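You operate a simulated robot arm through the tools that you are given. There is no shell and no other tool. Be economical: measure what you need, move in short steps, check, and stop when the job is done.

You run a simulated robot arm. Do the job below in one go: nothing can be reset, and whatever is moved stays where it is left.

Task
Screw the yellow handle onto the scrub brush in the vice.
Fine: handle from the rack; the vice holds the brush as the handle goes home, and is opened after.
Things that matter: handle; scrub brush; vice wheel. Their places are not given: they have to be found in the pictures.

Only the result counts: the job must be done as asked and must still hold three seconds after the hand-in. Knocking over, shifting, dropping, spilling or breaking anything else fails it.

Robot
A 6-joint arm with a fingered hand, fixed in place. Base frame: the origin is at the foot of the arm, x ahead of it, y to its left, z up. Readings come in mm, degrees, newtons and seconds.
With the tool pointing down near the work surface it reaches from about 340 to 940 mm from the base axis. Its first joint turns from -166.0 to 166.0 degrees. Payload 5 kg.
The tool frame sits at the grasp point between the pads (the TCP): z along the fingers, y along the line on which they close. The tips reach 37 mm beyond it. The gripper opens to 124 mm. The gripper's body begins 43 mm behind the TCP. The gripper is a hand of 3 fingers: y runs from the thumb to the fingers, the wrist lies at [-21, -125, -215] in the tool frame.
Orientation is that of the tool frame in the base frame, as a unit quaternion [w, x, y, z]. With the fingers straight down and the wrist toward the robot, the tool's x, y and z point along [0, 1, 0], [1, 0, 0] and [0, 0, -1] of the base frame.

Tools
- The arm moves only by the tool move_arm. Its argument "motion" is a list of rows, each a list of 6 numbers: the turn, a rotation vector about the tool's x, y, z in degrees, then the shift along the tool's x, y, z in mm. In form: [[wx, wy, wz, tx, ty, tz], ...]. A call has 1 to 20 rows; each row is the pose to reach, as a shift and turn from the pose commanded when the call began, along the tool's axes at that moment. Rows are played at 5 a second. More than 50 mm and 8.6 degrees between two rows, and nothing of the call is played. A pose out of reach is approached as far as the arm can. The call stops where the force on the tool passes 40 N (or 10 N more than at its start, if that is more) or the arm is blocked; 0.2 s more then pass. In this call time passes only in rows, and 0.2 s behind the last. It gives the time, the measured TCP pose, the force on the tool (base axes), the opening and the grip force at its end, in the units of the frame above (readings bear some noise), with the torque about the TCP (base axes, N m) and any sound that the robot's microphone picked up.
- Cameras (640 x 400 px; columns grow to the right, rows downward): "scene" is fixed at [398.1, 498.7, 1623.1]; the picture's right is [0.96, -0.27, 0.00], its down [-0.26, -0.95, -0.20] and it looks along [0.05, 0.19, -0.98] (base axes); focal length 349 px, centre (320, 200). "wrist" rides on the gripper at [72, -104, -154] in the tool frame; the picture's right is [-0.83, 0.26, -0.49], its down [-0.51, -0.72, 0.47] and it looks along [-0.23, 0.64, 0.73] (tool axes); focal length 243 px, centre (320, 200).
- grab_frame(camera): a new picture of that camera. It takes no simulated time.
- set_fingers(index, middle, thumb_bend, thumb_turn): sets how far each is bent, from 0 (flat) to 1 (curled in); at 0.3 the hand is open as for a grip, at 0.7 the pads meet at the TCP. One left out holds its place. A second passes; each finger stops where it meets its share of the squeeze, and holds until it gets a number again. It is the only way to open and close the hand. It gives what a move gives, with no picture; readings hold the bend of each and the force on the fingers (four entries, about 0 where the hand has none), thumb and palm. thumb_turn goes from beside the hand (0) to across from the fingers (1), as for a grip.
- point_at(camera, pixels): there is no depth. For up to 12 entries [column, row, z] of the newest picture of that camera ("zoom" is the newest enlarged one), the place [x, y] in the base frame at which the ray of that pixel passes the height z, good to about 2 mm. It takes no simulated time.
- inspect(camera, box): a new picture of the part [left, top, right, bottom] of that camera's present view, enlarged. It takes no simulated time.
- finish_job(): hands the job in; it is judged then, once.

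Keep the steps short. Do not move on a guess: measure, check each grasp and each placing, and mend mistakes. In all there are 80 turns and 54 pictures (those below and enlarged ones count). Leave the gripper open and the arm clear of the work at the hand-in unless told otherwise, and finish with a single line.

The tools are called after ">>>" by a JSON object that holds its "op" and its "data". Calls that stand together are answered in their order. move_arm: Moves the arm, as the interface text tells. Its arguments: {"type":"object","properties":{"motion":{"type":"array","items":{"type":"array","items":{"type":"number"}}}},"required":["motion"]} The other tools are called the same way: set_fingers (index, middle, thumb_bend, thumb_turn) moves the fingers one by one; grab_frame (camera) takes a picture; point_at (camera, pixels) gives the place at which the rays of pixels pass given heights; inspect (camera, box) takes an enlarged picture of a part of a camera's view; finish_job () hands the job in.

At the start:

```text
t: 0.0
position: [371.8, 646.1, 1175.3]
tcp_rot: [0.001, 0.707, 0.707, 0.001]
contact_force: [0.5, 0.8, -0.3]
moment: [0.0, 0.0, -0.01]
width: 123.5
grasp_force: 0.1
shape: jaw
bend: [0.3, 0.3, 0.3, 0.98]
finger forces: [0.1, 0.0, 0.0, 0.0, 0.0, 0.0]
```

scene: 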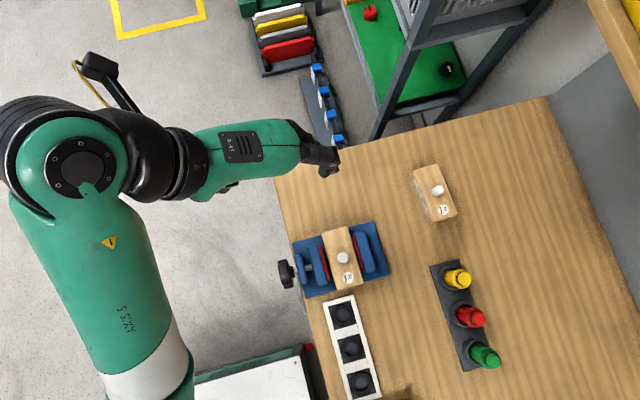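
wrist: 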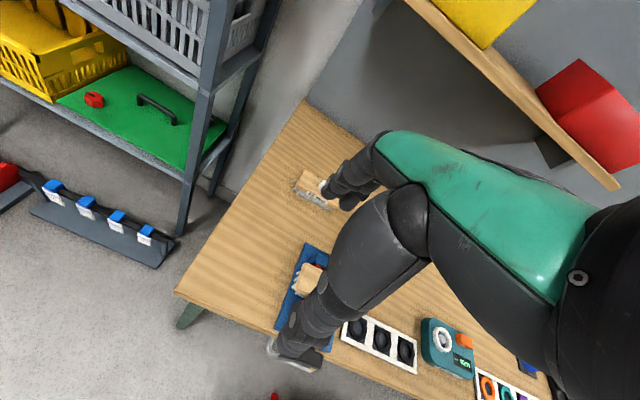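

I see the vice with a brush near (343,258), and a rack with yellow, red and green handles near (460,315). I'll enlarge both.

>>> {"op": "inspect", "data": {"camera": "scene", "box": [270, 210, 400, 300]}}

>>> {"op": "inspect", "data": {"camera": "scene", "box": [400, 240, 530, 380]}}

```text
4.44 times, centred on (335, 255) of scene
```

zoom: 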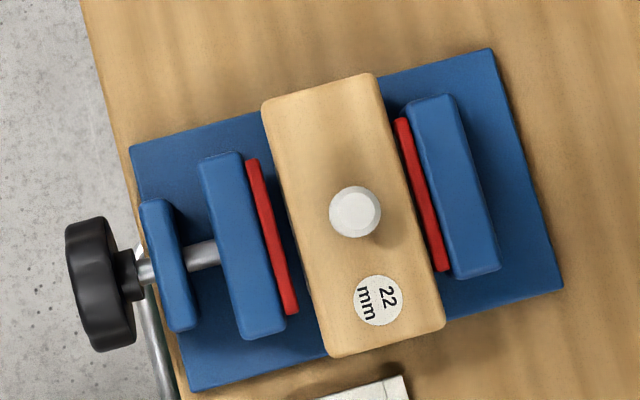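

```text
2.86 times, centred on (465, 310) of scene
```

zoom: 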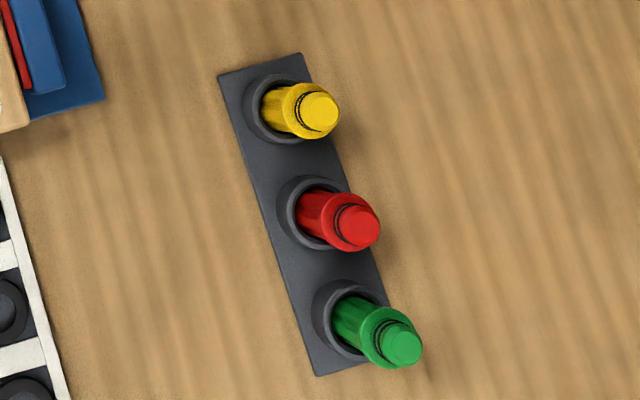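

To find the table height I'll cast the same table corners from both cameras: scene (276,178) and (547,97), wrist (178,292) and (308,100).

>>> {"op": "point_at", "data": {"camera": "scene", "pixels": [[276, 178, 700], [276, 178, 760], [276, 178, 820], [547, 97, 700], [547, 97, 760], [547, 97, 820]]}}

>>> {"op": "point_at", "data": {"camera": "wrist", "pixels": [[178, 292, 700], [178, 292, 760], [178, 292, 820], [308, 100, 700], [308, 100, 760], [308, 100, 820]]}}

```text
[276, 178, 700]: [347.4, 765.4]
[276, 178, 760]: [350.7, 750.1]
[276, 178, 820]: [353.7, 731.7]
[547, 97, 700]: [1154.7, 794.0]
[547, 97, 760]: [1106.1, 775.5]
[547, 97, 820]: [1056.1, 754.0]
```

```text
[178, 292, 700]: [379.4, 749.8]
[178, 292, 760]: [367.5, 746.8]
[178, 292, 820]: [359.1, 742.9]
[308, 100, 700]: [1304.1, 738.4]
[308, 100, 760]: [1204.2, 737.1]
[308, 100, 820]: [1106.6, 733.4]
```

The table comes out around z≈800. I'll move the hand down and toward -y, so the wrist camera sees the vice closer and left of the fingers.

>>> {"op": "move_arm", "data": {"motion": [[0, 0, 0, -36, 0, 25], [0, 0, 0, -72, 0, 50], [0, 0, 0, -109, 0, 75], [0, 0, 0, -145, 0, 100], [0, 0, 0, -182, 0, 125], [0, 0, 0, -218, 0, 150]]}}

>>> {"op": "grab_frame", "data": {"camera": "wrist"}}

>>> {"op": "grab_frame", "data": {"camera": "scene"}}

```text
t: 1.4
position: [372.7, 427.7, 1025.6]
tcp_rot: [0.0, 0.707, 0.707, 0.001]
contact_force: [0.0, 0.6, 0.2]
moment: [-0.04, 0.01, 0.05]
width: 123.7
grasp_force: 0.1
shape: jaw
bend: [0.3, 0.3, 0.3, 0.98]
finger forces: [0.0, 0.1, 0.0, 0.1, 0.0, 0.0]
out of reach, approached as far as the arm can: row 3
```

```text
49 pictures are left
```

wrist: 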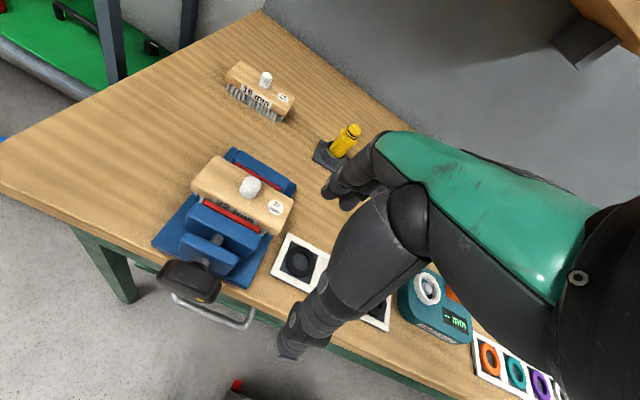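

```text
48 pictures are left
```

scene: 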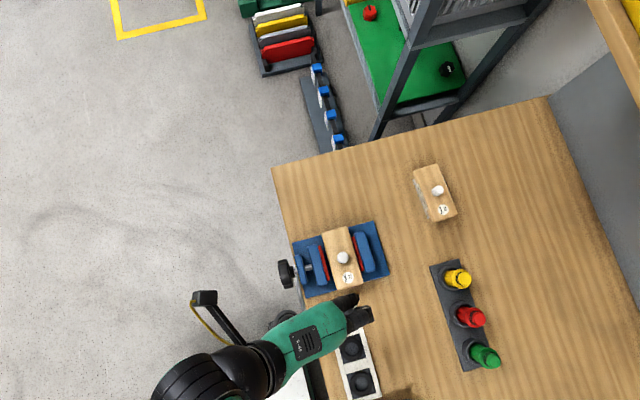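

Good view. I'll zoom the wrist camera on the vice and on the yellow handle and device.

>>> {"op": "inspect", "data": {"camera": "wrist", "box": [140, 130, 320, 310]}}

>>> {"op": "inspect", "data": {"camera": "wrist", "box": [210, 50, 390, 170]}}

>>> {"op": "inspect", "data": {"camera": "wrist", "box": [380, 260, 480, 350]}}

```text
2.22 times, centred on (230, 220) of wrist
```

zoom: 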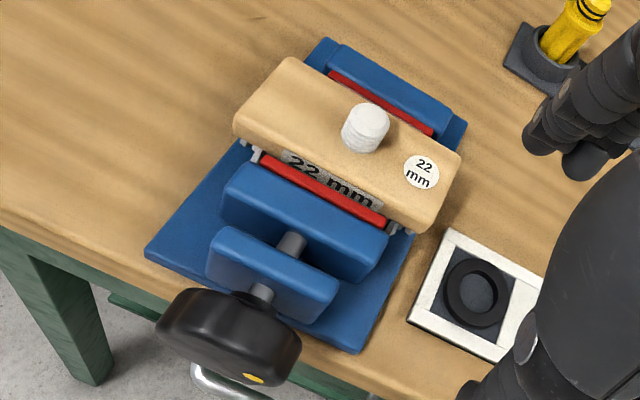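

```text
3.33 times, centred on (300, 110) of wrist
```

zoom: 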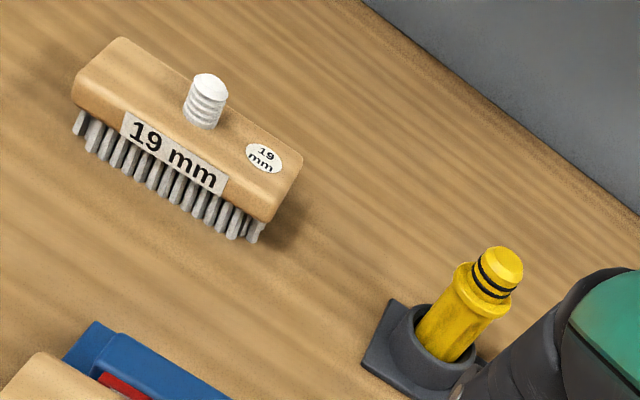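

```text
4.44 times, centred on (430, 305) of wrist
```

zoom: 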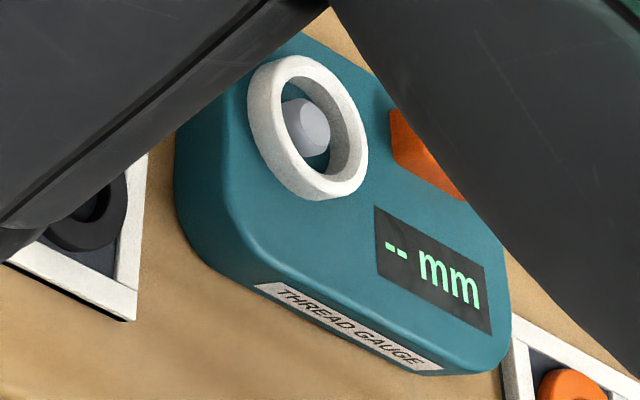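

I'll triangulate the heights of the vice stud top, the yellow handle top and the other items.

>>> {"op": "point_at", "data": {"camera": "wrist", "pixels": [[251.6, 182.2, 780], [251.6, 182.2, 820], [251.6, 182.2, 860], [251.6, 182.2, 900], [354.6, 128.5, 850], [354.6, 128.5, 900], [354.6, 128.5, 950], [325.0, 153, 780], [325, 153, 820], [204, 294, 780], [204, 294, 820], [204, 294, 860]]}}

>>> {"op": "point_at", "data": {"camera": "scene", "pixels": [[342.7, 257.7, 780], [342.7, 257.7, 820], [342.7, 257.7, 860], [342.7, 257.7, 900], [463.9, 278.5, 850], [463.9, 278.5, 900], [463.9, 278.5, 950], [431, 266, 780], [431, 266, 820]]}}

```text
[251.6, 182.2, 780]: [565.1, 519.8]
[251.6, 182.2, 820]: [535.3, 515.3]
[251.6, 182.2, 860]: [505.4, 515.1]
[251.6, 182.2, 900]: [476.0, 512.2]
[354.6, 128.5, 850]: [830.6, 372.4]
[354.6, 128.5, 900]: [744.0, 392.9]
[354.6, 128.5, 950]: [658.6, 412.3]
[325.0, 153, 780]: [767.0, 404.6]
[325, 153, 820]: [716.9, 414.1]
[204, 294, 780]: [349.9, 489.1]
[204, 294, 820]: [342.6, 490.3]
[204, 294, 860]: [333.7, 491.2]
```

```text
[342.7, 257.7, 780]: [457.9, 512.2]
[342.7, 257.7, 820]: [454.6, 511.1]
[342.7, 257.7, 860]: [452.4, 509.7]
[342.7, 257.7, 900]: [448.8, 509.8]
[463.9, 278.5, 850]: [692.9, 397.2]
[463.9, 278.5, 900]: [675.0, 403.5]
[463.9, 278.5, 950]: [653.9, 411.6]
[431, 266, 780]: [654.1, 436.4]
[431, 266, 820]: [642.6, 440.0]
```

>>> {"op": "point_at", "data": {"camera": "wrist", "pixels": [[151.2, 243.4, 820], [151.2, 243.4, 880], [247.1, 288.5, 820], [247.1, 288.5, 880], [230.9, 147, 820], [230.9, 147, 880], [288.5, 233.5, 820], [288.5, 233.5, 880]]}}

>>> {"op": "point_at", "data": {"camera": "scene", "pixels": [[292.2, 242.6, 820], [292.2, 242.6, 880], [305.7, 297.8, 820], [305.7, 297.8, 880], [373.3, 220.8, 820], [373.3, 220.8, 880], [350, 296, 820], [350, 296, 880]]}}

>>> {"op": "inspect", "data": {"camera": "wrist", "box": [460, 320, 580, 400]}}

```text
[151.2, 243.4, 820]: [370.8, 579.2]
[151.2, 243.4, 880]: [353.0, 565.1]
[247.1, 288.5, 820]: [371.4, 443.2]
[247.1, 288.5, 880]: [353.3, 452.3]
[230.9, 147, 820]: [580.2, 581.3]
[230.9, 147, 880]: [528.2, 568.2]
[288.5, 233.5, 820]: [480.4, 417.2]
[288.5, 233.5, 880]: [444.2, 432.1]
```

```text
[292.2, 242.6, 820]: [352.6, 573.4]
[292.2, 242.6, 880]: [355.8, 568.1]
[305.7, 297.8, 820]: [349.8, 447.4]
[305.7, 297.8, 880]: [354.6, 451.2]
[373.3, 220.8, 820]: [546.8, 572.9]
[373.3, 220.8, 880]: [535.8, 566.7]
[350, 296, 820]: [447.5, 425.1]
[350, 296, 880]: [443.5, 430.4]
```

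```text
5.00 times, centred on (520, 360) of wrist
```

zoom: 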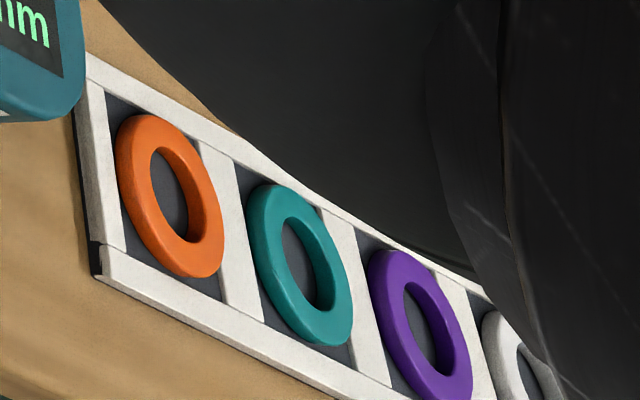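

Base plates are at about z 875 and the vice is aligned with base x. Now I'll check whether the jaws already clamp the brush, with tighter zooms.

>>> {"op": "inspect", "data": {"camera": "wrist", "box": [190, 140, 300, 210]}}

>>> {"op": "inspect", "data": {"camera": "wrist", "box": [170, 195, 280, 265]}}

>>> {"op": "inspect", "data": {"camera": "wrist", "box": [150, 235, 240, 310]}}

```text
5.71 times, centred on (245, 175) of wrist
```

zoom: 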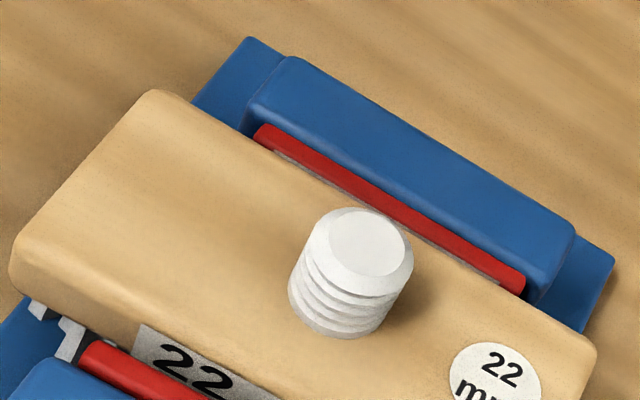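

```text
5.71 times, centred on (225, 230) of wrist
```

zoom: 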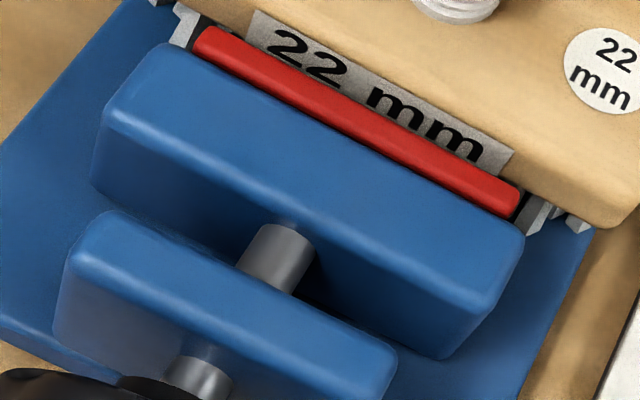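

```text
5.33 times, centred on (195, 272) of wrist
```

zoom: 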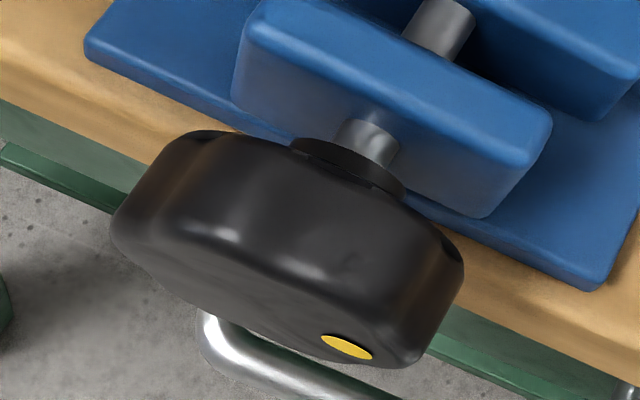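

>>> {"op": "inspect", "data": {"camera": "scene", "box": [310, 230, 374, 270]}}

>>> {"op": "inspect", "data": {"camera": "scene", "box": [430, 255, 494, 295]}}

```text
10.00 times, centred on (342, 250) of scene
```

zoom: 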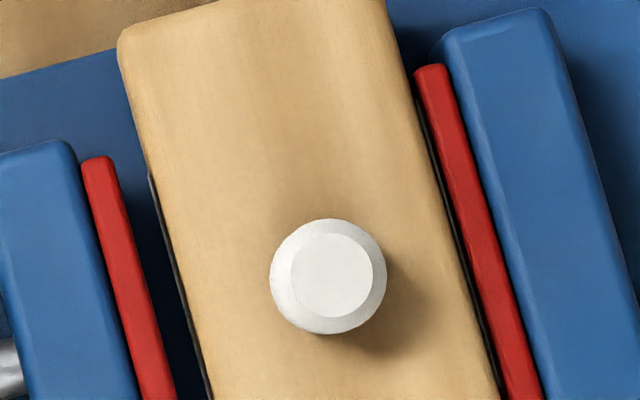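

```text
10.00 times, centred on (462, 275) of scene
```

zoom: 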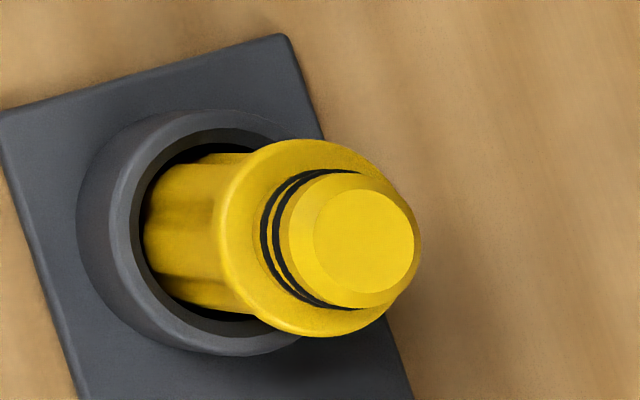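

The front gap is clear, about 7 mm, so the vice isn't clamping and I must close it first. I'll locate the wheel: scene (285.5,274), wrist (189.4,281.4).

>>> {"op": "point_at", "data": {"camera": "wrist", "pixels": [[189.4, 281.4, 880], [189.4, 281.4, 920], [169, 262.5, 900], [226.3, 288.5, 900], [206.7, 266, 900], [206.7, 266, 930], [201.3, 301, 880], [201.3, 301, 910]]}}

>>> {"op": "point_at", "data": {"camera": "scene", "pixels": [[285.5, 274.1, 880], [285.5, 274.1, 920], [278.5, 259, 900], [293.7, 288.7, 900], [295, 271.5, 900], [295, 271.5, 930], [317, 262, 900], [317, 262, 930]]}}

>>> {"op": "inspect", "data": {"camera": "scene", "box": [266, 250, 330, 290]}}

```text
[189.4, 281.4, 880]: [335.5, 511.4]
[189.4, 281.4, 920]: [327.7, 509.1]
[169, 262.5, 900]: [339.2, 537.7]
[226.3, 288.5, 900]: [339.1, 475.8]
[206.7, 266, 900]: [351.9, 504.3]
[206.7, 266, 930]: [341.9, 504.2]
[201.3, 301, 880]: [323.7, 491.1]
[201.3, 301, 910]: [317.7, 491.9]
```

```text
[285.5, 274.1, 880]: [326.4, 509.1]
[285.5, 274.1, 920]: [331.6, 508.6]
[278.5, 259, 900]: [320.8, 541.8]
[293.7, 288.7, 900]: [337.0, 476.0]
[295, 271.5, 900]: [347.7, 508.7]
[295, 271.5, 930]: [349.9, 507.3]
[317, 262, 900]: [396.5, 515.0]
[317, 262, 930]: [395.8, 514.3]
```

```text
10.00 times, centred on (298, 270) of scene
```

zoom: 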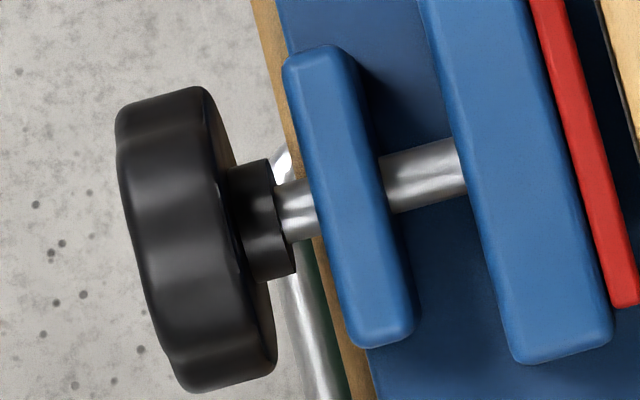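

The wheel is a lobed knob centred near (329,509,900), about 64 mm across with its axis along x. I'll grip it from the front with the fingers pointing +x. First I back off and tilt the hand 90° in free space.

>>> {"op": "move_arm", "data": {"motion": [[0, 0, 0, 20, -40, 0], [0, 0, 0, 40, -80, 0], [0, 0, 0, 60, -110, 0], [0, 0, 0, 81, -140, 0], [-8, 0, 0, 81, -140, 0], [-16, 0, 0, 81, -140, 0], [-24, 0, 0, 81, -140, 0], [-32, 0, 0, 81, -140, 0], [-40, 0, 0, 81, -140, 0], [-48, 0, 0, 81, -140, 0], [-56, 0, 0, 81, -140, 0], [-64, 0, 0, 81, -140, 0], [-72, 0, 0, 81, -140, 0], [-80, 0, 0, 81, -140, 0], [-85, 0, 0, 81, -140, 0], [-90, 0, 0, 81, -140, 0]]}}

>>> {"op": "grab_frame", "data": {"camera": "scene"}}

```text
t: 4.8
position: [231.4, 508.2, 1026.5]
tcp_rot: [0.5, 0.5, 0.499, 0.501]
contact_force: [-0.5, -0.2, -0.5]
moment: [0.0, -0.01, -0.03]
width: 123.8
grasp_force: 0.1
shape: jaw
bend: [0.3, 0.3, 0.3, 0.98]
finger forces: [0.0, 0.1, 0.0, 0.0, 0.0, 0.0]
out of reach, approached as far as the arm can: row 2, 3, 4
```

```text
37 pictures are left
```

scene: 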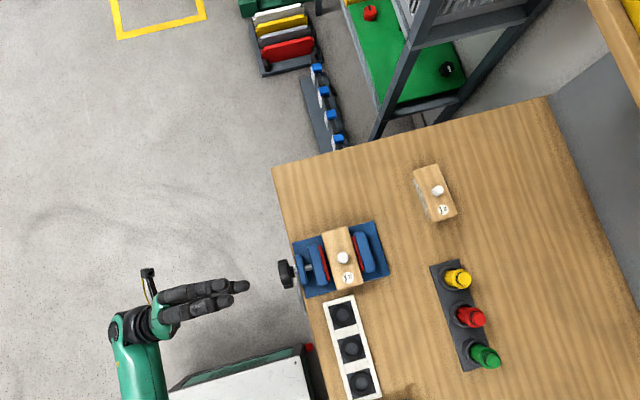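

The hand points forward cleanly. Next I'll test the roll range in free air, going negative first.

>>> {"op": "move_arm", "data": {"motion": [[0, 0, -8, 0, 0, 0], [0, 0, -16, 0, 0, 0], [0, 0, -24, 0, 0, 0], [0, 0, -32, 0, 0, 0], [0, 0, -40, 0, 0, 0], [0, 0, -48, 0, 0, 0], [0, 0, -56, 0, 0, 0], [0, 0, -64, 0, 0, 0], [0, 0, -72, 0, 0, 0], [0, 0, -80, 0, 0, 0], [0, 0, -88, 0, 0, 0], [0, 0, -96, 0, 0, 0]]}}

```text
t: 7.4
position: [231.1, 507.8, 1026.3]
tcp_rot: [0.706, -0.038, 0.706, -0.037]
contact_force: [0.2, 0.2, -0.2]
moment: [-0.01, -0.01, -0.01]
width: 123.8
grasp_force: 0.0
shape: jaw
bend: [0.3, 0.3, 0.3, 0.98]
finger forces: [0.0, 0.0, 0.0, 0.1, 0.0, 0.1]
```

>>> {"op": "move_arm", "data": {"motion": [[0, 0, -8, 0, 0, 0], [0, 0, -16, 0, 0, 0], [0, 0, -24, 0, 0, 0], [0, 0, -32, 0, 0, 0], [0, 0, -40, 0, 0, 0], [0, 0, -48, 0, 0, 0], [0, 0, -56, 0, 0, 0], [0, 0, -64, 0, 0, 0], [0, 0, -72, 0, 0, 0], [0, 0, -80, 0, 0, 0]]}}

```text
t: 9.6
position: [230.6, 508.9, 1024.8]
tcp_rot: [0.517, -0.483, 0.516, -0.483]
contact_force: [-0.6, -0.1, 0.2]
moment: [0.02, -0.01, 0.02]
width: 123.8
grasp_force: 0.0
shape: jaw
bend: [0.3, 0.3, 0.3, 0.98]
finger forces: [0.0, 0.0, 0.0, 0.0, 0.0, 0.1]
```

Roll reaches -176°, so each stroke can be about 175°. Before going in, I'll check the chrome drawer handle under the wheel from the scene view.

>>> {"op": "inspect", "data": {"camera": "scene", "box": [255, 240, 335, 330]}}

>>> {"op": "grab_frame", "data": {"camera": "wrist"}}

```text
4.44 times, centred on (295, 285) of scene
```

zoom: 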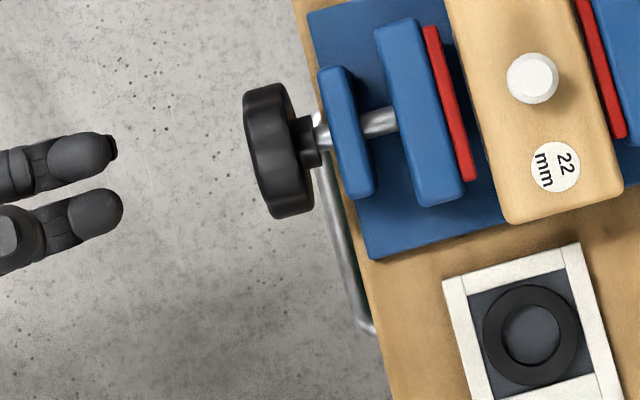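

```text
35 pictures are left
```

wrist: 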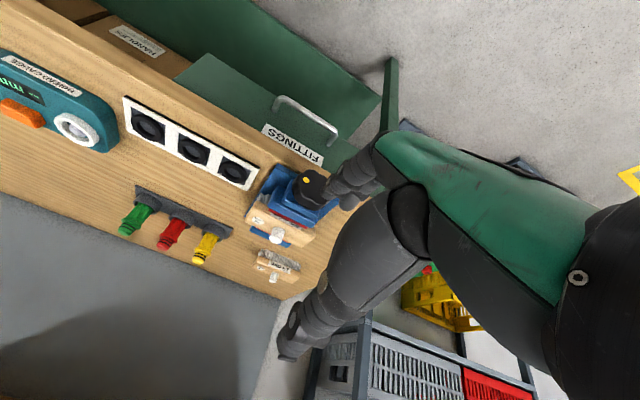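

>>> {"op": "point_at", "data": {"camera": "wrist", "pixels": [[282, 99, 720], [282, 99, 780], [282, 99, 830], [335, 130, 720], [335, 130, 780], [335, 130, 830], [311, 187, 880], [311, 187, 900]]}}

>>> {"op": "point_at", "data": {"camera": "scene", "pixels": [[304, 312, 720], [304, 312, 780], [304, 312, 830], [294.5, 270, 720], [294.5, 270, 780], [294.5, 270, 830]]}}

```text
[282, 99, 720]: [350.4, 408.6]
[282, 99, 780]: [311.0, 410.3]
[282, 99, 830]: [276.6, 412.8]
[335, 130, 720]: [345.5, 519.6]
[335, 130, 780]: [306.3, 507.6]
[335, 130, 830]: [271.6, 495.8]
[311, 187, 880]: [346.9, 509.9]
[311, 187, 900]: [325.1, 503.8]
```

```text
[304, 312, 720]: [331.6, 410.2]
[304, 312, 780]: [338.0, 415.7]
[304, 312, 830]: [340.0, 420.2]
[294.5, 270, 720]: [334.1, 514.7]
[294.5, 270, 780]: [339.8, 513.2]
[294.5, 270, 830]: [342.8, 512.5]
```

The chrome bar is at z≈740, well below. I'll lower to wheel height at x=231, then advance toward the wheel with the hand open.

>>> {"op": "move_arm", "data": {"motion": [[0, 0, 0, 2, 42, 0], [0, 0, 0, 5, 84, 0], [0, 0, 0, 8.3, 124.7, 0], [0, 0, 0, 8.3, 124.7, 35], [0, 0, 0, 8.3, 124.7, 60], [0, 0, 0, 8.3, 124.7, 77]]}}

>>> {"op": "inspect", "data": {"camera": "scene", "box": [235, 230, 345, 310]}}

>>> {"op": "inspect", "data": {"camera": "wrist", "box": [240, 140, 400, 360]}}

```text
t: 11.0
position: [309.0, 508.4, 901.2]
tcp_rot: [0.517, -0.483, 0.517, -0.482]
contact_force: [0.6, 0.4, 0.0]
moment: [0.01, 0.01, 0.0]
width: 124.0
grasp_force: 0.1
shape: jaw
bend: [0.3, 0.3, 0.3, 0.98]
finger forces: [0.0, 0.1, 0.0, 0.0, 0.0, 0.0]
```

```text
5.00 times, centred on (290, 270) of scene
```

zoom: 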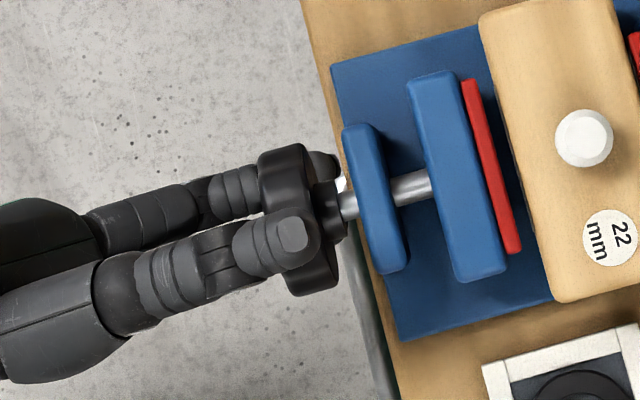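

```text
1.82 times, centred on (320, 250) of wrist
```

zoom: 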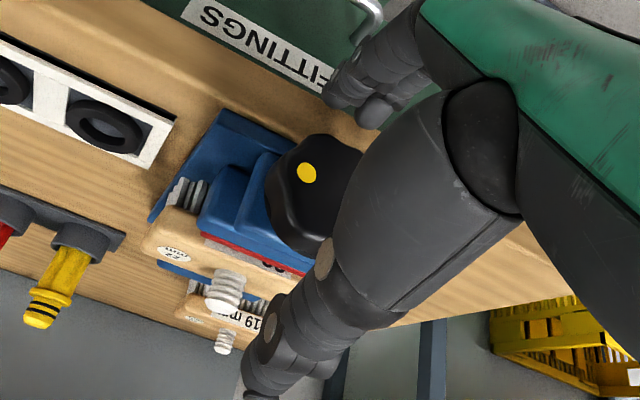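

The wheel lies between thumb (above) and fingers (below). I'll close on it.

>>> {"op": "set_fingers", "data": {"index": 0.7, "middle": 0.7, "thumb_bend": 0.7}}

>>> {"op": "inspect", "data": {"camera": "scene", "box": [235, 230, 345, 310]}}

```text
t: 12.0
position: [308.1, 509.1, 900.8]
tcp_rot: [0.517, -0.483, 0.517, -0.482]
contact_force: [-12.9, 5.6, -14.9]
moment: [-0.03, 0.78, 0.24]
width: 55.6
grasp_force: 21.0
shape: fingers
bend: [0.52, 0.56, 0.6, 0.97]
finger forces: [13.7, 13.4, 0.0, 0.0, 15.1, 0.0]
```

```text
5.00 times, centred on (290, 270) of scene
```

zoom: 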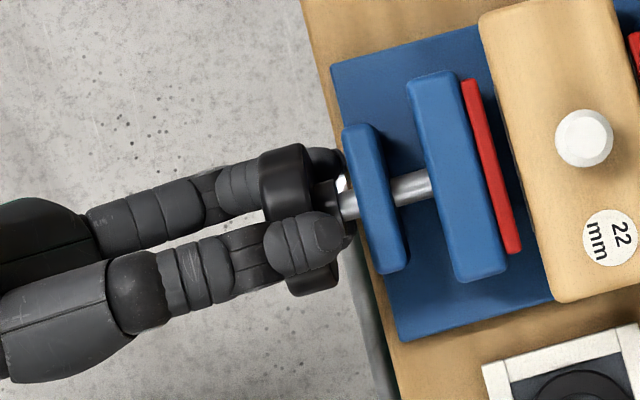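

Gripped, with about 14 N per finger. I'll turn clockwise as seen from the front (+wz), 40° first.

>>> {"op": "move_arm", "data": {"motion": [[0, 0, 8, 0, 0, 0], [0, 0, 16, 0, 0, 0], [0, 0, 24, 0, 0, 0], [0, 0, 32, 0, 0, 0], [0, 0, 40, 0, 0, 0]]}}

>>> {"op": "inspect", "data": {"camera": "scene", "box": [235, 230, 345, 310]}}

```text
t: 13.2
position: [308.9, 509.9, 900.6]
tcp_rot: [0.651, -0.276, 0.652, -0.276]
contact_force: [-16.9, 1.9, -10.0]
moment: [-0.15, 0.69, 0.24]
width: 55.3
grasp_force: 22.6
shape: fingers
bend: [0.52, 0.57, 0.6, 0.96]
finger forces: [19.4, 9.4, 0.1, 0.0, 16.6, 0.0]
```

```text
5.00 times, centred on (290, 270) of scene
```

zoom: 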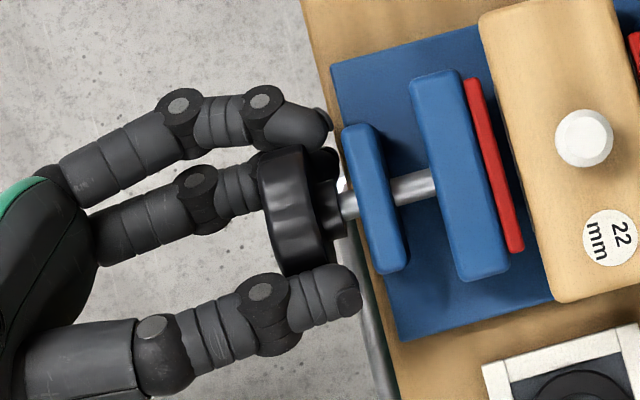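

The jaw moved about 1 mm toward the brush, so this is the right direction. I'll continue the stroke another 128°.

>>> {"op": "move_arm", "data": {"motion": [[0, 0, 8, 0, 0, 0], [0, 0, 16, 0, 0, 0], [0, 0, 24, 0, 0, 0], [0, 0, 32, 0, 0, 0], [0, 0, 40, 0, 0, 0], [0, 0, 48, 0, 0, 0], [0, 0, 56, 0, 0, 0], [0, 0, 64, 0, 0, 0], [0, 0, 72, 0, 0, 0], [0, 0, 80, 0, 0, 0], [0, 0, 88, 0, 0, 0], [0, 0, 96, 0, 0, 0], [0, 0, 104, 0, 0, 0], [0, 0, 112, 0, 0, 0], [0, 0, 120, 0, 0, 0], [0, 0, 128, 0, 0, 0]]}}

>>> {"op": "inspect", "data": {"camera": "scene", "box": [235, 230, 345, 310]}}

```text
t: 16.6
position: [308.6, 508.1, 902.8]
tcp_rot: [0.534, 0.464, 0.534, 0.463]
contact_force: [-1.4, 5.8, -9.5]
moment: [-0.06, 0.59, 0.18]
width: 55.1
grasp_force: 17.7
shape: fingers
bend: [0.56, 0.61, 0.58, 0.95]
finger forces: [8.8, 4.9, 0.1, 0.0, 21.9, 0.1]
out of reach, approached as far as the arm can: row 16
```

```text
5.00 times, centred on (290, 270) of scene
```

zoom: 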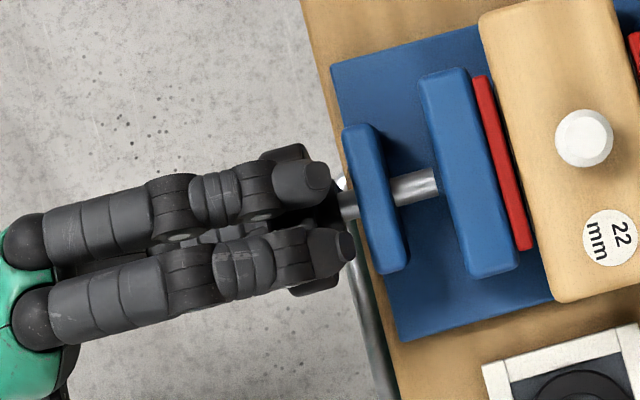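

The jaw has closed about 5 mm with roughly 4 mm left. I'll open, roll back and take a second stroke.

>>> {"op": "set_fingers", "data": {"index": 0.3, "middle": 0.3, "thumb_bend": 0.3}}

>>> {"op": "move_arm", "data": {"motion": [[0, 0, -8, 0, 0, 0], [0, 0, -16, 0, 0, 0], [0, 0, -24, 0, 0, 0], [0, 0, -32, 0, 0, 0], [0, 0, -40, 0, 0, 0], [0, 0, -48, 0, 0, 0], [0, 0, -56, 0, 0, 0], [0, 0, -64, 0, 0, 0], [0, 0, -72, 0, 0, 0], [0, 0, -80, 0, 0, 0], [0, 0, -88, 0, 0, 0], [0, 0, -96, 0, 0, 0], [0, 0, -104, 0, 0, 0], [0, 0, -112, 0, 0, 0], [0, 0, -120, 0, 0, 0], [0, 0, -128, 0, 0, 0], [0, 0, -136, 0, 0, 0], [0, 0, -144, 0, 0, 0], [0, 0, -152, 0, 0, 0], [0, 0, -160, 0, 0, 0]]}}

>>> {"op": "set_fingers", "data": {"index": 0.7, "middle": 0.7, "thumb_bend": 0.7}}

>>> {"op": "inspect", "data": {"camera": "scene", "box": [235, 230, 345, 310]}}

```text
t: 17.6
position: [308.3, 507.9, 903.3]
tcp_rot: [0.534, 0.464, 0.533, 0.464]
contact_force: [0.1, -0.1, 0.4]
moment: [-0.04, 0.01, 0.0]
width: 128.3
grasp_force: 0.2
shape: fingers
bend: [0.3, 0.3, 0.3, 0.97]
finger forces: [0.1, 0.0, 0.0, 0.0, 0.1, 0.0]
```

```text
t: 21.8
position: [307.3, 505.9, 903.7]
tcp_rot: [0.549, -0.446, 0.549, -0.446]
contact_force: [0.2, 0.1, 0.3]
moment: [0.0, 0.02, 0.02]
width: 128.2
grasp_force: 0.0
shape: fingers
bend: [0.3, 0.3, 0.3, 0.97]
finger forces: [0.0, 0.0, 0.1, 0.1, 0.0, 0.1]
```

```text
t: 22.8
position: [306.3, 506.5, 902.4]
tcp_rot: [0.548, -0.445, 0.55, -0.446]
contact_force: [-5.6, 6.9, -15.4]
moment: [-0.01, 0.75, 0.32]
width: 53.7
grasp_force: 19.3
shape: fingers
bend: [0.51, 0.55, 0.61, 0.97]
finger forces: [14.0, 12.6, 0.0, 0.0, 12.6, 0.0]
```

```text
5.00 times, centred on (290, 270) of scene
```

zoom: 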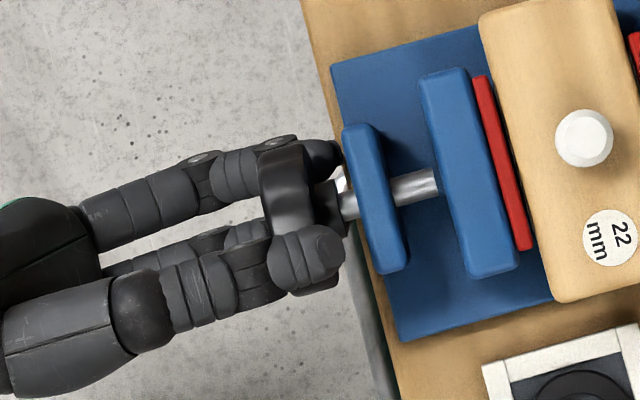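

Regripped. I'll turn on, watching the torque about x for tightening.

>>> {"op": "move_arm", "data": {"motion": [[0, 0, 8, 0, 0, 0], [0, 0, 16, 0, 0, 0], [0, 0, 24, 0, 0, 0], [0, 0, 32, 0, 0, 0], [0, 0, 40, 0, 0, 0], [0, 0, 48, 0, 0, 0], [0, 0, 56, 0, 0, 0], [0, 0, 64, 0, 0, 0], [0, 0, 72, 0, 0, 0], [0, 0, 80, 0, 0, 0]]}}

>>> {"op": "inspect", "data": {"camera": "scene", "box": [285, 230, 385, 290]}}

```text
t: 25.0
position: [308.2, 507.6, 904.0]
tcp_rot: [0.706, 0.012, 0.708, 0.012]
contact_force: [-1.2, 3.0, -15.5]
moment: [-0.09, 0.46, 0.07]
width: 54.0
grasp_force: 18.2
shape: fingers
bend: [0.52, 0.58, 0.61, 0.94]
finger forces: [12.7, 6.2, 0.0, 0.0, 18.5, 0.0]
```

```text
6.40 times, centred on (335, 260) of scene
```

zoom: 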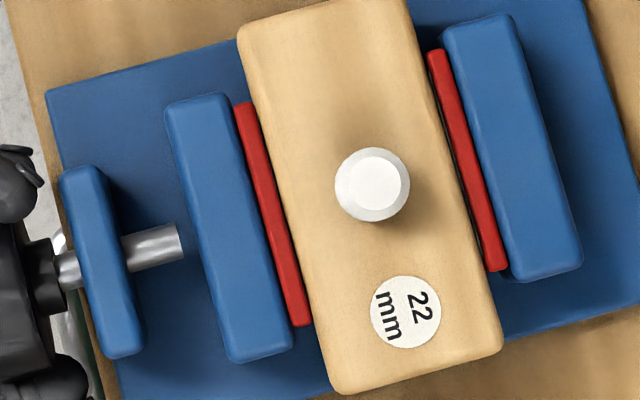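

The front pad is now about at the brush side. I'll continue in the remaining range, watching for the torque rise.

>>> {"op": "move_arm", "data": {"motion": [[0, 0, 8, 0, 0, 0], [0, 0, 16, 0, 0, 0], [0, 0, 24, 0, 0, 0], [0, 0, 32, 0, 0, 0], [0, 0, 40, 0, 0, 0]]}}

>>> {"op": "move_arm", "data": {"motion": [[0, 0, 8, 0, 0, 0], [0, 0, 16, 0, 0, 0], [0, 0, 24, 0, 0, 0], [0, 0, 32, 0, 0, 0], [0, 0, 40, 0, 0, 0]]}}

>>> {"op": "inspect", "data": {"camera": "scene", "box": [285, 230, 385, 290]}}

```text
t: 26.2
position: [308.0, 507.5, 902.8]
tcp_rot: [0.659, 0.252, 0.661, 0.255]
contact_force: [-6.3, 6.3, -16.9]
moment: [-0.07, 0.73, 0.09]
width: 54.1
grasp_force: 18.2
shape: fingers
bend: [0.55, 0.6, 0.6, 0.93]
finger forces: [10.7, 4.2, 0.1, 0.0, 21.9, 0.0]
```

```text
t: 27.4
position: [307.7, 508.5, 904.6]
tcp_rot: [0.533, 0.464, 0.534, 0.464]
contact_force: [-5.3, 7.7, -13.5]
moment: [-0.2, 0.81, 0.34]
width: 54.4
grasp_force: 17.5
shape: fingers
bend: [0.57, 0.61, 0.57, 0.95]
finger forces: [8.5, 3.3, 0.0, 0.0, 23.1, 0.1]
```

```text
6.40 times, centred on (335, 260) of scene
```

zoom: 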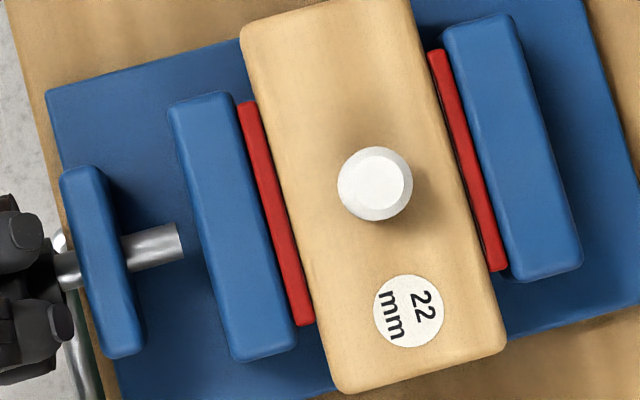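

The brush is being pushed toward the back jaw, with little gap left. One more stroke.

>>> {"op": "set_fingers", "data": {"index": 0.3, "middle": 0.3, "thumb_bend": 0.3}}

>>> {"op": "move_arm", "data": {"motion": [[0, 0, -8, 0, 0, 0], [0, 0, -16, 0, 0, 0], [0, 0, -24, 0, 0, 0], [0, 0, -32, 0, 0, 0], [0, 0, -40, 0, 0, 0], [0, 0, -48, 0, 0, 0], [0, 0, -56, 0, 0, 0], [0, 0, -64, 0, 0, 0], [0, 0, -72, 0, 0, 0], [0, 0, -80, 0, 0, 0], [0, 0, -88, 0, 0, 0], [0, 0, -96, 0, 0, 0], [0, 0, -104, 0, 0, 0], [0, 0, -112, 0, 0, 0], [0, 0, -120, 0, 0, 0], [0, 0, -128, 0, 0, 0], [0, 0, -136, 0, 0, 0], [0, 0, -144, 0, 0, 0], [0, 0, -152, 0, 0, 0], [0, 0, -160, 0, 0, 0]]}}

>>> {"op": "set_fingers", "data": {"index": 0.7, "middle": 0.7, "thumb_bend": 0.7}}

>>> {"op": "move_arm", "data": {"motion": [[0, 0, 8, 0, 0, 0], [0, 0, 16, 0, 0, 0], [0, 0, 24, 0, 0, 0], [0, 0, 32, 0, 0, 0], [0, 0, 40, 0, 0, 0]]}}

>>> {"op": "move_arm", "data": {"motion": [[0, 0, 8, 0, 0, 0], [0, 0, 16, 0, 0, 0], [0, 0, 24, 0, 0, 0], [0, 0, 32, 0, 0, 0], [0, 0, 40, 0, 0, 0]]}}

>>> {"op": "inspect", "data": {"camera": "scene", "box": [285, 230, 385, 290]}}

```text
t: 28.4
position: [308.1, 506.6, 903.2]
tcp_rot: [0.534, 0.464, 0.533, 0.464]
contact_force: [0.6, 0.1, -0.1]
moment: [-0.02, -0.01, -0.05]
width: 128.7
grasp_force: 0.0
shape: fingers
bend: [0.3, 0.3, 0.3, 0.97]
finger forces: [0.0, 0.0, 0.1, 0.0, 0.1, 0.0]
```

```text
t: 32.6
position: [307.1, 507.1, 902.9]
tcp_rot: [0.549, -0.446, 0.549, -0.445]
contact_force: [0.7, -0.5, -0.3]
moment: [0.03, 0.0, 0.02]
width: 128.5
grasp_force: 0.0
shape: fingers
bend: [0.3, 0.3, 0.3, 0.97]
finger forces: [0.1, 0.0, 0.1, 0.0, 0.0, 0.0]
```

```text
t: 33.6
position: [306.2, 507.1, 902.1]
tcp_rot: [0.549, -0.446, 0.549, -0.445]
contact_force: [-5.8, 4.5, -17.5]
moment: [-0.1, 0.76, 0.3]
width: 54.9
grasp_force: 19.6
shape: fingers
bend: [0.51, 0.55, 0.61, 0.97]
finger forces: [13.1, 13.7, 0.1, 0.1, 11.9, 0.0]
```

```text
t: 34.8
position: [307.1, 508.5, 902.4]
tcp_rot: [0.668, -0.23, 0.669, -0.23]
contact_force: [-3.3, -1.0, -17.4]
moment: [-0.32, 0.58, 0.06]
width: 55.0
grasp_force: 19.7
shape: fingers
bend: [0.51, 0.55, 0.61, 0.96]
finger forces: [16.1, 9.2, 0.1, 0.0, 15.0, 0.0]
```

```text
t: 36.0
position: [306.4, 507.8, 903.2]
tcp_rot: [0.706, 0.012, 0.708, 0.013]
contact_force: [-7.1, -1.6, -10.7]
moment: [-0.39, 0.44, -0.27]
width: 55.7
grasp_force: 19.2
shape: fingers
bend: [0.52, 0.58, 0.6, 0.96]
finger forces: [12.4, 6.6, 0.0, 0.0, 19.0, 0.0]
```

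```text
6.40 times, centred on (335, 260) of scene
```

zoom: 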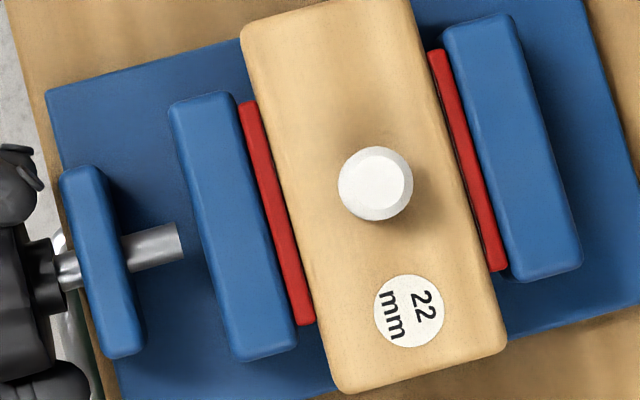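

The torque is rising (−0.39 N·m) and the jaw has stopped, so it's clamping. I'll turn a little further to firm it up.

>>> {"op": "move_arm", "data": {"motion": [[0, 0, 8, 0, 0, 0], [0, 0, 16, 0, 0, 0], [0, 0, 24, 0, 0, 0], [0, 0, 32, 0, 0, 0], [0, 0, 40, 0, 0, 0]]}}

>>> {"op": "move_arm", "data": {"motion": [[0, 0, 8, 0, 0, 0], [0, 0, 16, 0, 0, 0], [0, 0, 24, 0, 0, 0], [0, 0, 32, 0, 0, 0]]}}

```text
t: 37.2
position: [308.2, 506.7, 905.1]
tcp_rot: [0.66, 0.255, 0.659, 0.254]
contact_force: [-4.8, -6.7, -1.7]
moment: [-0.43, 0.19, -0.24]
width: 55.8
grasp_force: 17.5
shape: fingers
bend: [0.55, 0.61, 0.58, 1.0]
finger forces: [10.2, 4.0, 0.1, 0.0, 21.0, 0.0]
```

```text
t: 38.2
position: [307.6, 507.9, 902.7]
tcp_rot: [0.564, 0.425, 0.565, 0.426]
contact_force: [3.7, -11.4, -7.0]
moment: [-0.54, 0.23, -0.25]
width: 56.1
grasp_force: 17.9
shape: fingers
bend: [0.56, 0.61, 0.57, 1.0]
finger forces: [8.8, 3.8, 0.0, 0.0, 23.7, 0.1]
```

Firm at 0.54 N·m. I'll release, back off, and roll level.

>>> {"op": "set_fingers", "data": {"index": 0.3, "middle": 0.3, "thumb_bend": 0.3}}

>>> {"op": "move_arm", "data": {"motion": [[0, 0, 0, 0, 0, -40], [0, 0, 0, 0, 0, -80], [0, 0, 8, 0, 0, -90], [0, 0, 16, 0, 0, -90]]}}

>>> {"op": "move_arm", "data": {"motion": [[0, 0, 0, 0, 40, 0], [0, 0, 0, 0, 80, 0], [0, 0, 0, 0, 125, 0], [8, 0, 0, 0, 125, 0], [16, 0, 0, 0, 125, 0], [24, 0, 0, 0, 125, 0], [32, 0, 0, 0, 125, 0], [40, 0, 0, 0, 125, 0], [48, 0, 0, 0, 125, 0], [56, 0, 0, 0, 125, 0], [64, 0, 0, 0, 125, 0], [72, 0, 0, 0, 125, 0], [80, 0, 0, 0, 125, 0], [85, 0, 0, 0, 125, 0], [90, 0, 0, 0, 125, 0]]}}

```text
t: 39.2
position: [307.4, 507.8, 904.2]
tcp_rot: [0.565, 0.426, 0.564, 0.425]
contact_force: [0.3, -0.4, 0.8]
moment: [0.01, -0.01, -0.01]
width: 128.3
grasp_force: 0.0
shape: fingers
bend: [0.3, 0.3, 0.3, 0.98]
finger forces: [0.0, 0.1, 0.1, 0.0, 0.0, 0.0]
```

```text
t: 40.2
position: [224.5, 476.8, 930.2]
tcp_rot: [0.5, 0.5, 0.5, 0.501]
contact_force: [-0.1, 0.4, 0.3]
moment: [0.01, 0.0, -0.05]
width: 128.7
grasp_force: 0.1
shape: fingers
bend: [0.3, 0.3, 0.3, 0.98]
finger forces: [0.0, 0.0, 0.0, 0.1, 0.1, 0.0]
out of reach, approached as far as the arm can: row 3, 4
```

```text
t: 43.4
position: [250.6, 495.7, 1005.8]
tcp_rot: [-0.002, 0.704, 0.71, 0.007]
contact_force: [0.1, -0.1, -0.1]
moment: [0.03, 0.01, 0.0]
width: 128.6
grasp_force: 0.0
shape: fingers
bend: [0.3, 0.3, 0.3, 0.98]
finger forces: [0.1, 0.1, 0.1, 0.0, 0.0, 0.0]
out of reach, approached as far as the arm can: row 13, 14, 15
```

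Back to tool-down. I'll rise and move to a viewing place in front of the yellow handle.

>>> {"op": "move_arm", "data": {"motion": [[0, 0, 0, 0, 20, -40], [0, 0, 0, 0, 40, -80], [0, 0, 0, -14, 84, -85], [0, 0, 0, -28, 130, -85], [0, 0, 0, -42, 176, -85], [0, 0, 0, -56, 222, -85], [0, 0, 0, -70, 266, -85], [0, 0, 0, -84, 310, -85]]}}

>>> {"op": "grab_frame", "data": {"camera": "wrist"}}

```text
t: 45.2
position: [568.1, 410.6, 1093.3]
tcp_rot: [0.0, 0.707, 0.707, 0.0]
contact_force: [-0.5, 0.0, 0.0]
moment: [0.01, -0.02, 0.01]
width: 128.8
grasp_force: 0.1
shape: fingers
bend: [0.3, 0.3, 0.3, 0.98]
finger forces: [0.1, 0.0, 0.1, 0.0, 0.0, 0.0]
out of reach, approached as far as the arm can: row 1, 2, 3, 4
```

```text
25 pictures are left
```

wrist: 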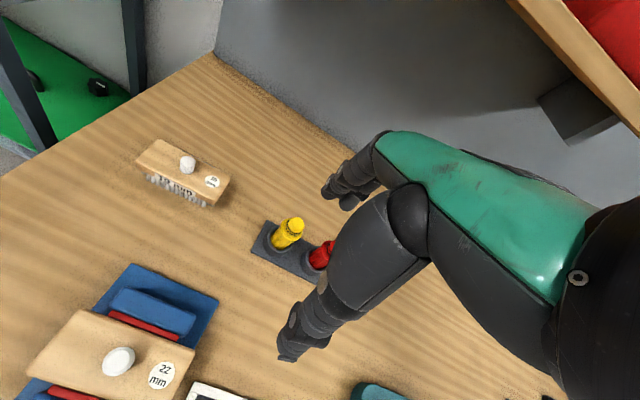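

I'll zoom in on the yellow handle at (288,232) to measure it against the scene view.

>>> {"op": "inspect", "data": {"camera": "wrist", "box": [240, 205, 336, 265]}}

```text
6.67 times, centred on (288, 235) of wrist
```

zoom: 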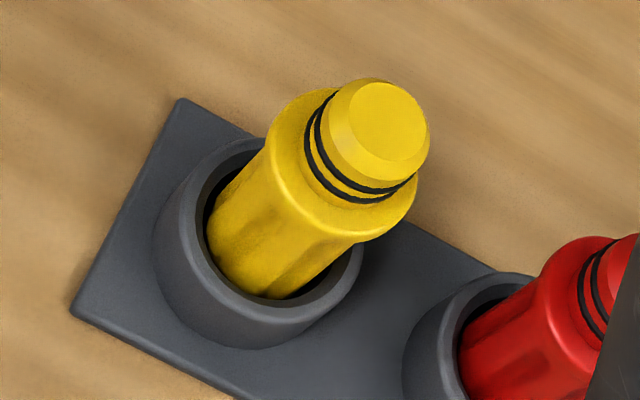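

>>> {"op": "point_at", "data": {"camera": "zoom", "pixels": [[386, 122, 920], [386, 122, 950], [386, 122, 980], [272, 228, 870], [272, 228, 900], [272, 228, 930], [360, 226, 900], [360, 226, 930], [360, 226, 960]]}}

>>> {"op": "point_at", "data": {"camera": "scene", "pixels": [[466.6, 279, 920], [466.6, 279, 950], [466.6, 279, 980], [451.5, 272, 870], [451.5, 272, 900], [451.5, 272, 930]]}}

```text
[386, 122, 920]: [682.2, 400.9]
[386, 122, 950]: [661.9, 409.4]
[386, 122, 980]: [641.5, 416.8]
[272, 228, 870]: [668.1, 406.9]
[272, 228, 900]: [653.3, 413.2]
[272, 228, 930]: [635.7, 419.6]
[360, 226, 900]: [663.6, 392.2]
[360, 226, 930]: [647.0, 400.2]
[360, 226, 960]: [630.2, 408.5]
```

```text
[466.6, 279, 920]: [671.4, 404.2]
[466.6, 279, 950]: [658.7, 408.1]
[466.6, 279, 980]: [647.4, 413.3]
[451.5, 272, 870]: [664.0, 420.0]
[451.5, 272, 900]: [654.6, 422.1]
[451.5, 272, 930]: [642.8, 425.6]
```

Handle axis is about (654.5,411.5), top z≈960, cup rim ≈898. While this view lasts, I'll also refine the stud position with zooms from both cameras.

>>> {"op": "inspect", "data": {"camera": "wrist", "box": [70, 330, 166, 390]}}

>>> {"op": "inspect", "data": {"camera": "scene", "box": [312, 235, 376, 275]}}

```text
6.67 times, centred on (118, 360) of wrist
```

zoom: 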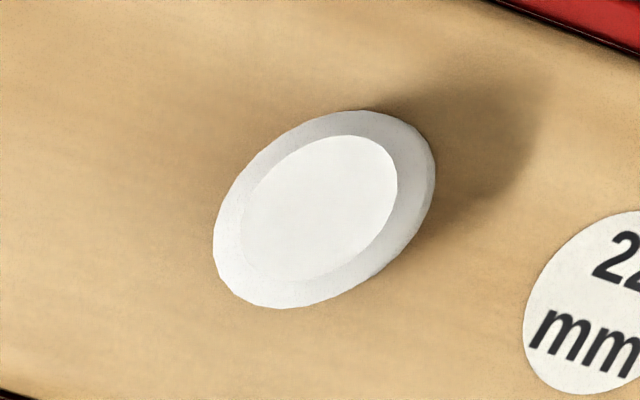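

```text
10.00 times, centred on (344, 255) of scene
```

zoom: 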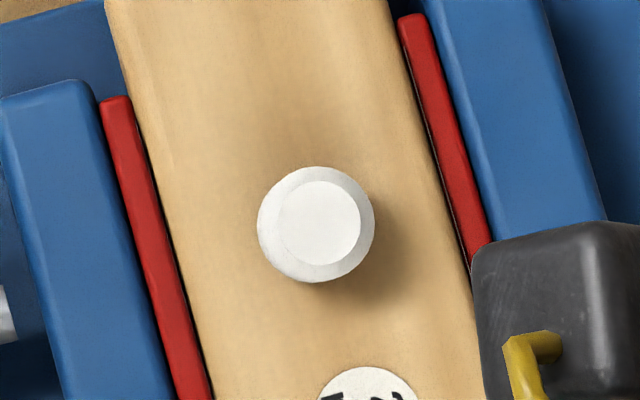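

>>> {"op": "point_at", "data": {"camera": "scene", "pixels": [[344, 257.3, 930], [344, 257.3, 950]]}}

>>> {"op": "point_at", "data": {"camera": "wrist", "pixels": [[118, 361.5, 920], [118, 361.5, 940], [118, 361.5, 960]]}}

>>> {"op": "move_arm", "data": {"motion": [[0, 0, 0, 1, 45, 0], [0, 0, 0, 1, 86.5, 0], [0, 0, 0, 1, 86.5, 45], [0, 0, 0, 1, 86.5, 85]]}}

>>> {"op": "inspect", "data": {"camera": "scene", "box": [400, 230, 528, 310]}}

```text
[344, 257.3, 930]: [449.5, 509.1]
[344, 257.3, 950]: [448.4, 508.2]
```

```text
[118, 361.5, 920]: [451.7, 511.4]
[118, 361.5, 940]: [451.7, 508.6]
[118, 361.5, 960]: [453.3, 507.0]
```

```text
t: 46.2
position: [653.6, 412.5, 1004.8]
tcp_rot: [0.0, 0.707, 0.708, 0.0]
contact_force: [-1.3, -0.1, -0.6]
moment: [-0.02, 0.03, 0.03]
width: 128.9
grasp_force: 0.1
shape: fingers
bend: [0.3, 0.3, 0.3, 0.98]
finger forces: [0.1, 0.0, 0.1, 0.0, 0.0, 0.0]
```

```text
5.00 times, centred on (464, 270) of scene
```

zoom: 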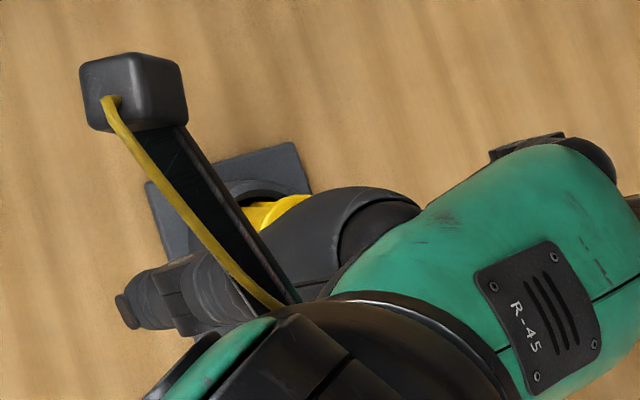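

Stud ≈ (450.5, 509, 940). I'll lower over the handle to TCP z≈940 and view from the wrist.

>>> {"op": "move_arm", "data": {"motion": [[0, 0, 0, 0, 0.5, 25], [0, 0, 0, 0, 0.5, 45], [0, 0, 0, 0, 0.5, 64]]}}

>>> {"op": "grab_frame", "data": {"camera": "wrist"}}

```text
t: 47.0
position: [652.0, 413.1, 943.7]
tcp_rot: [0.0, 0.707, 0.707, 0.0]
contact_force: [0.1, -0.4, -0.3]
moment: [0.02, 0.01, -0.01]
width: 128.7
grasp_force: 0.1
shape: fingers
bend: [0.3, 0.3, 0.3, 0.98]
finger forces: [0.0, 0.1, 0.0, 0.0, 0.0, 0.0]
```

```text
20 pictures are left
```

wrist: 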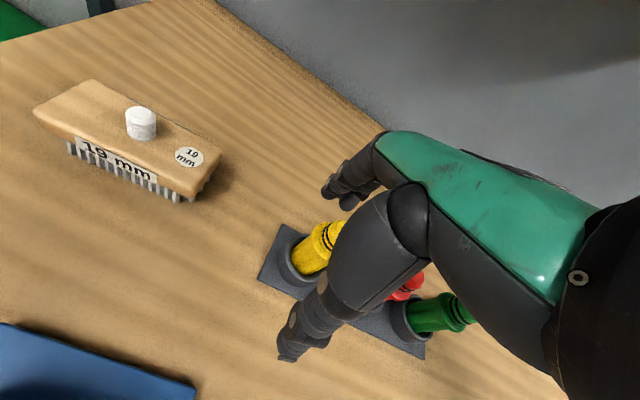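

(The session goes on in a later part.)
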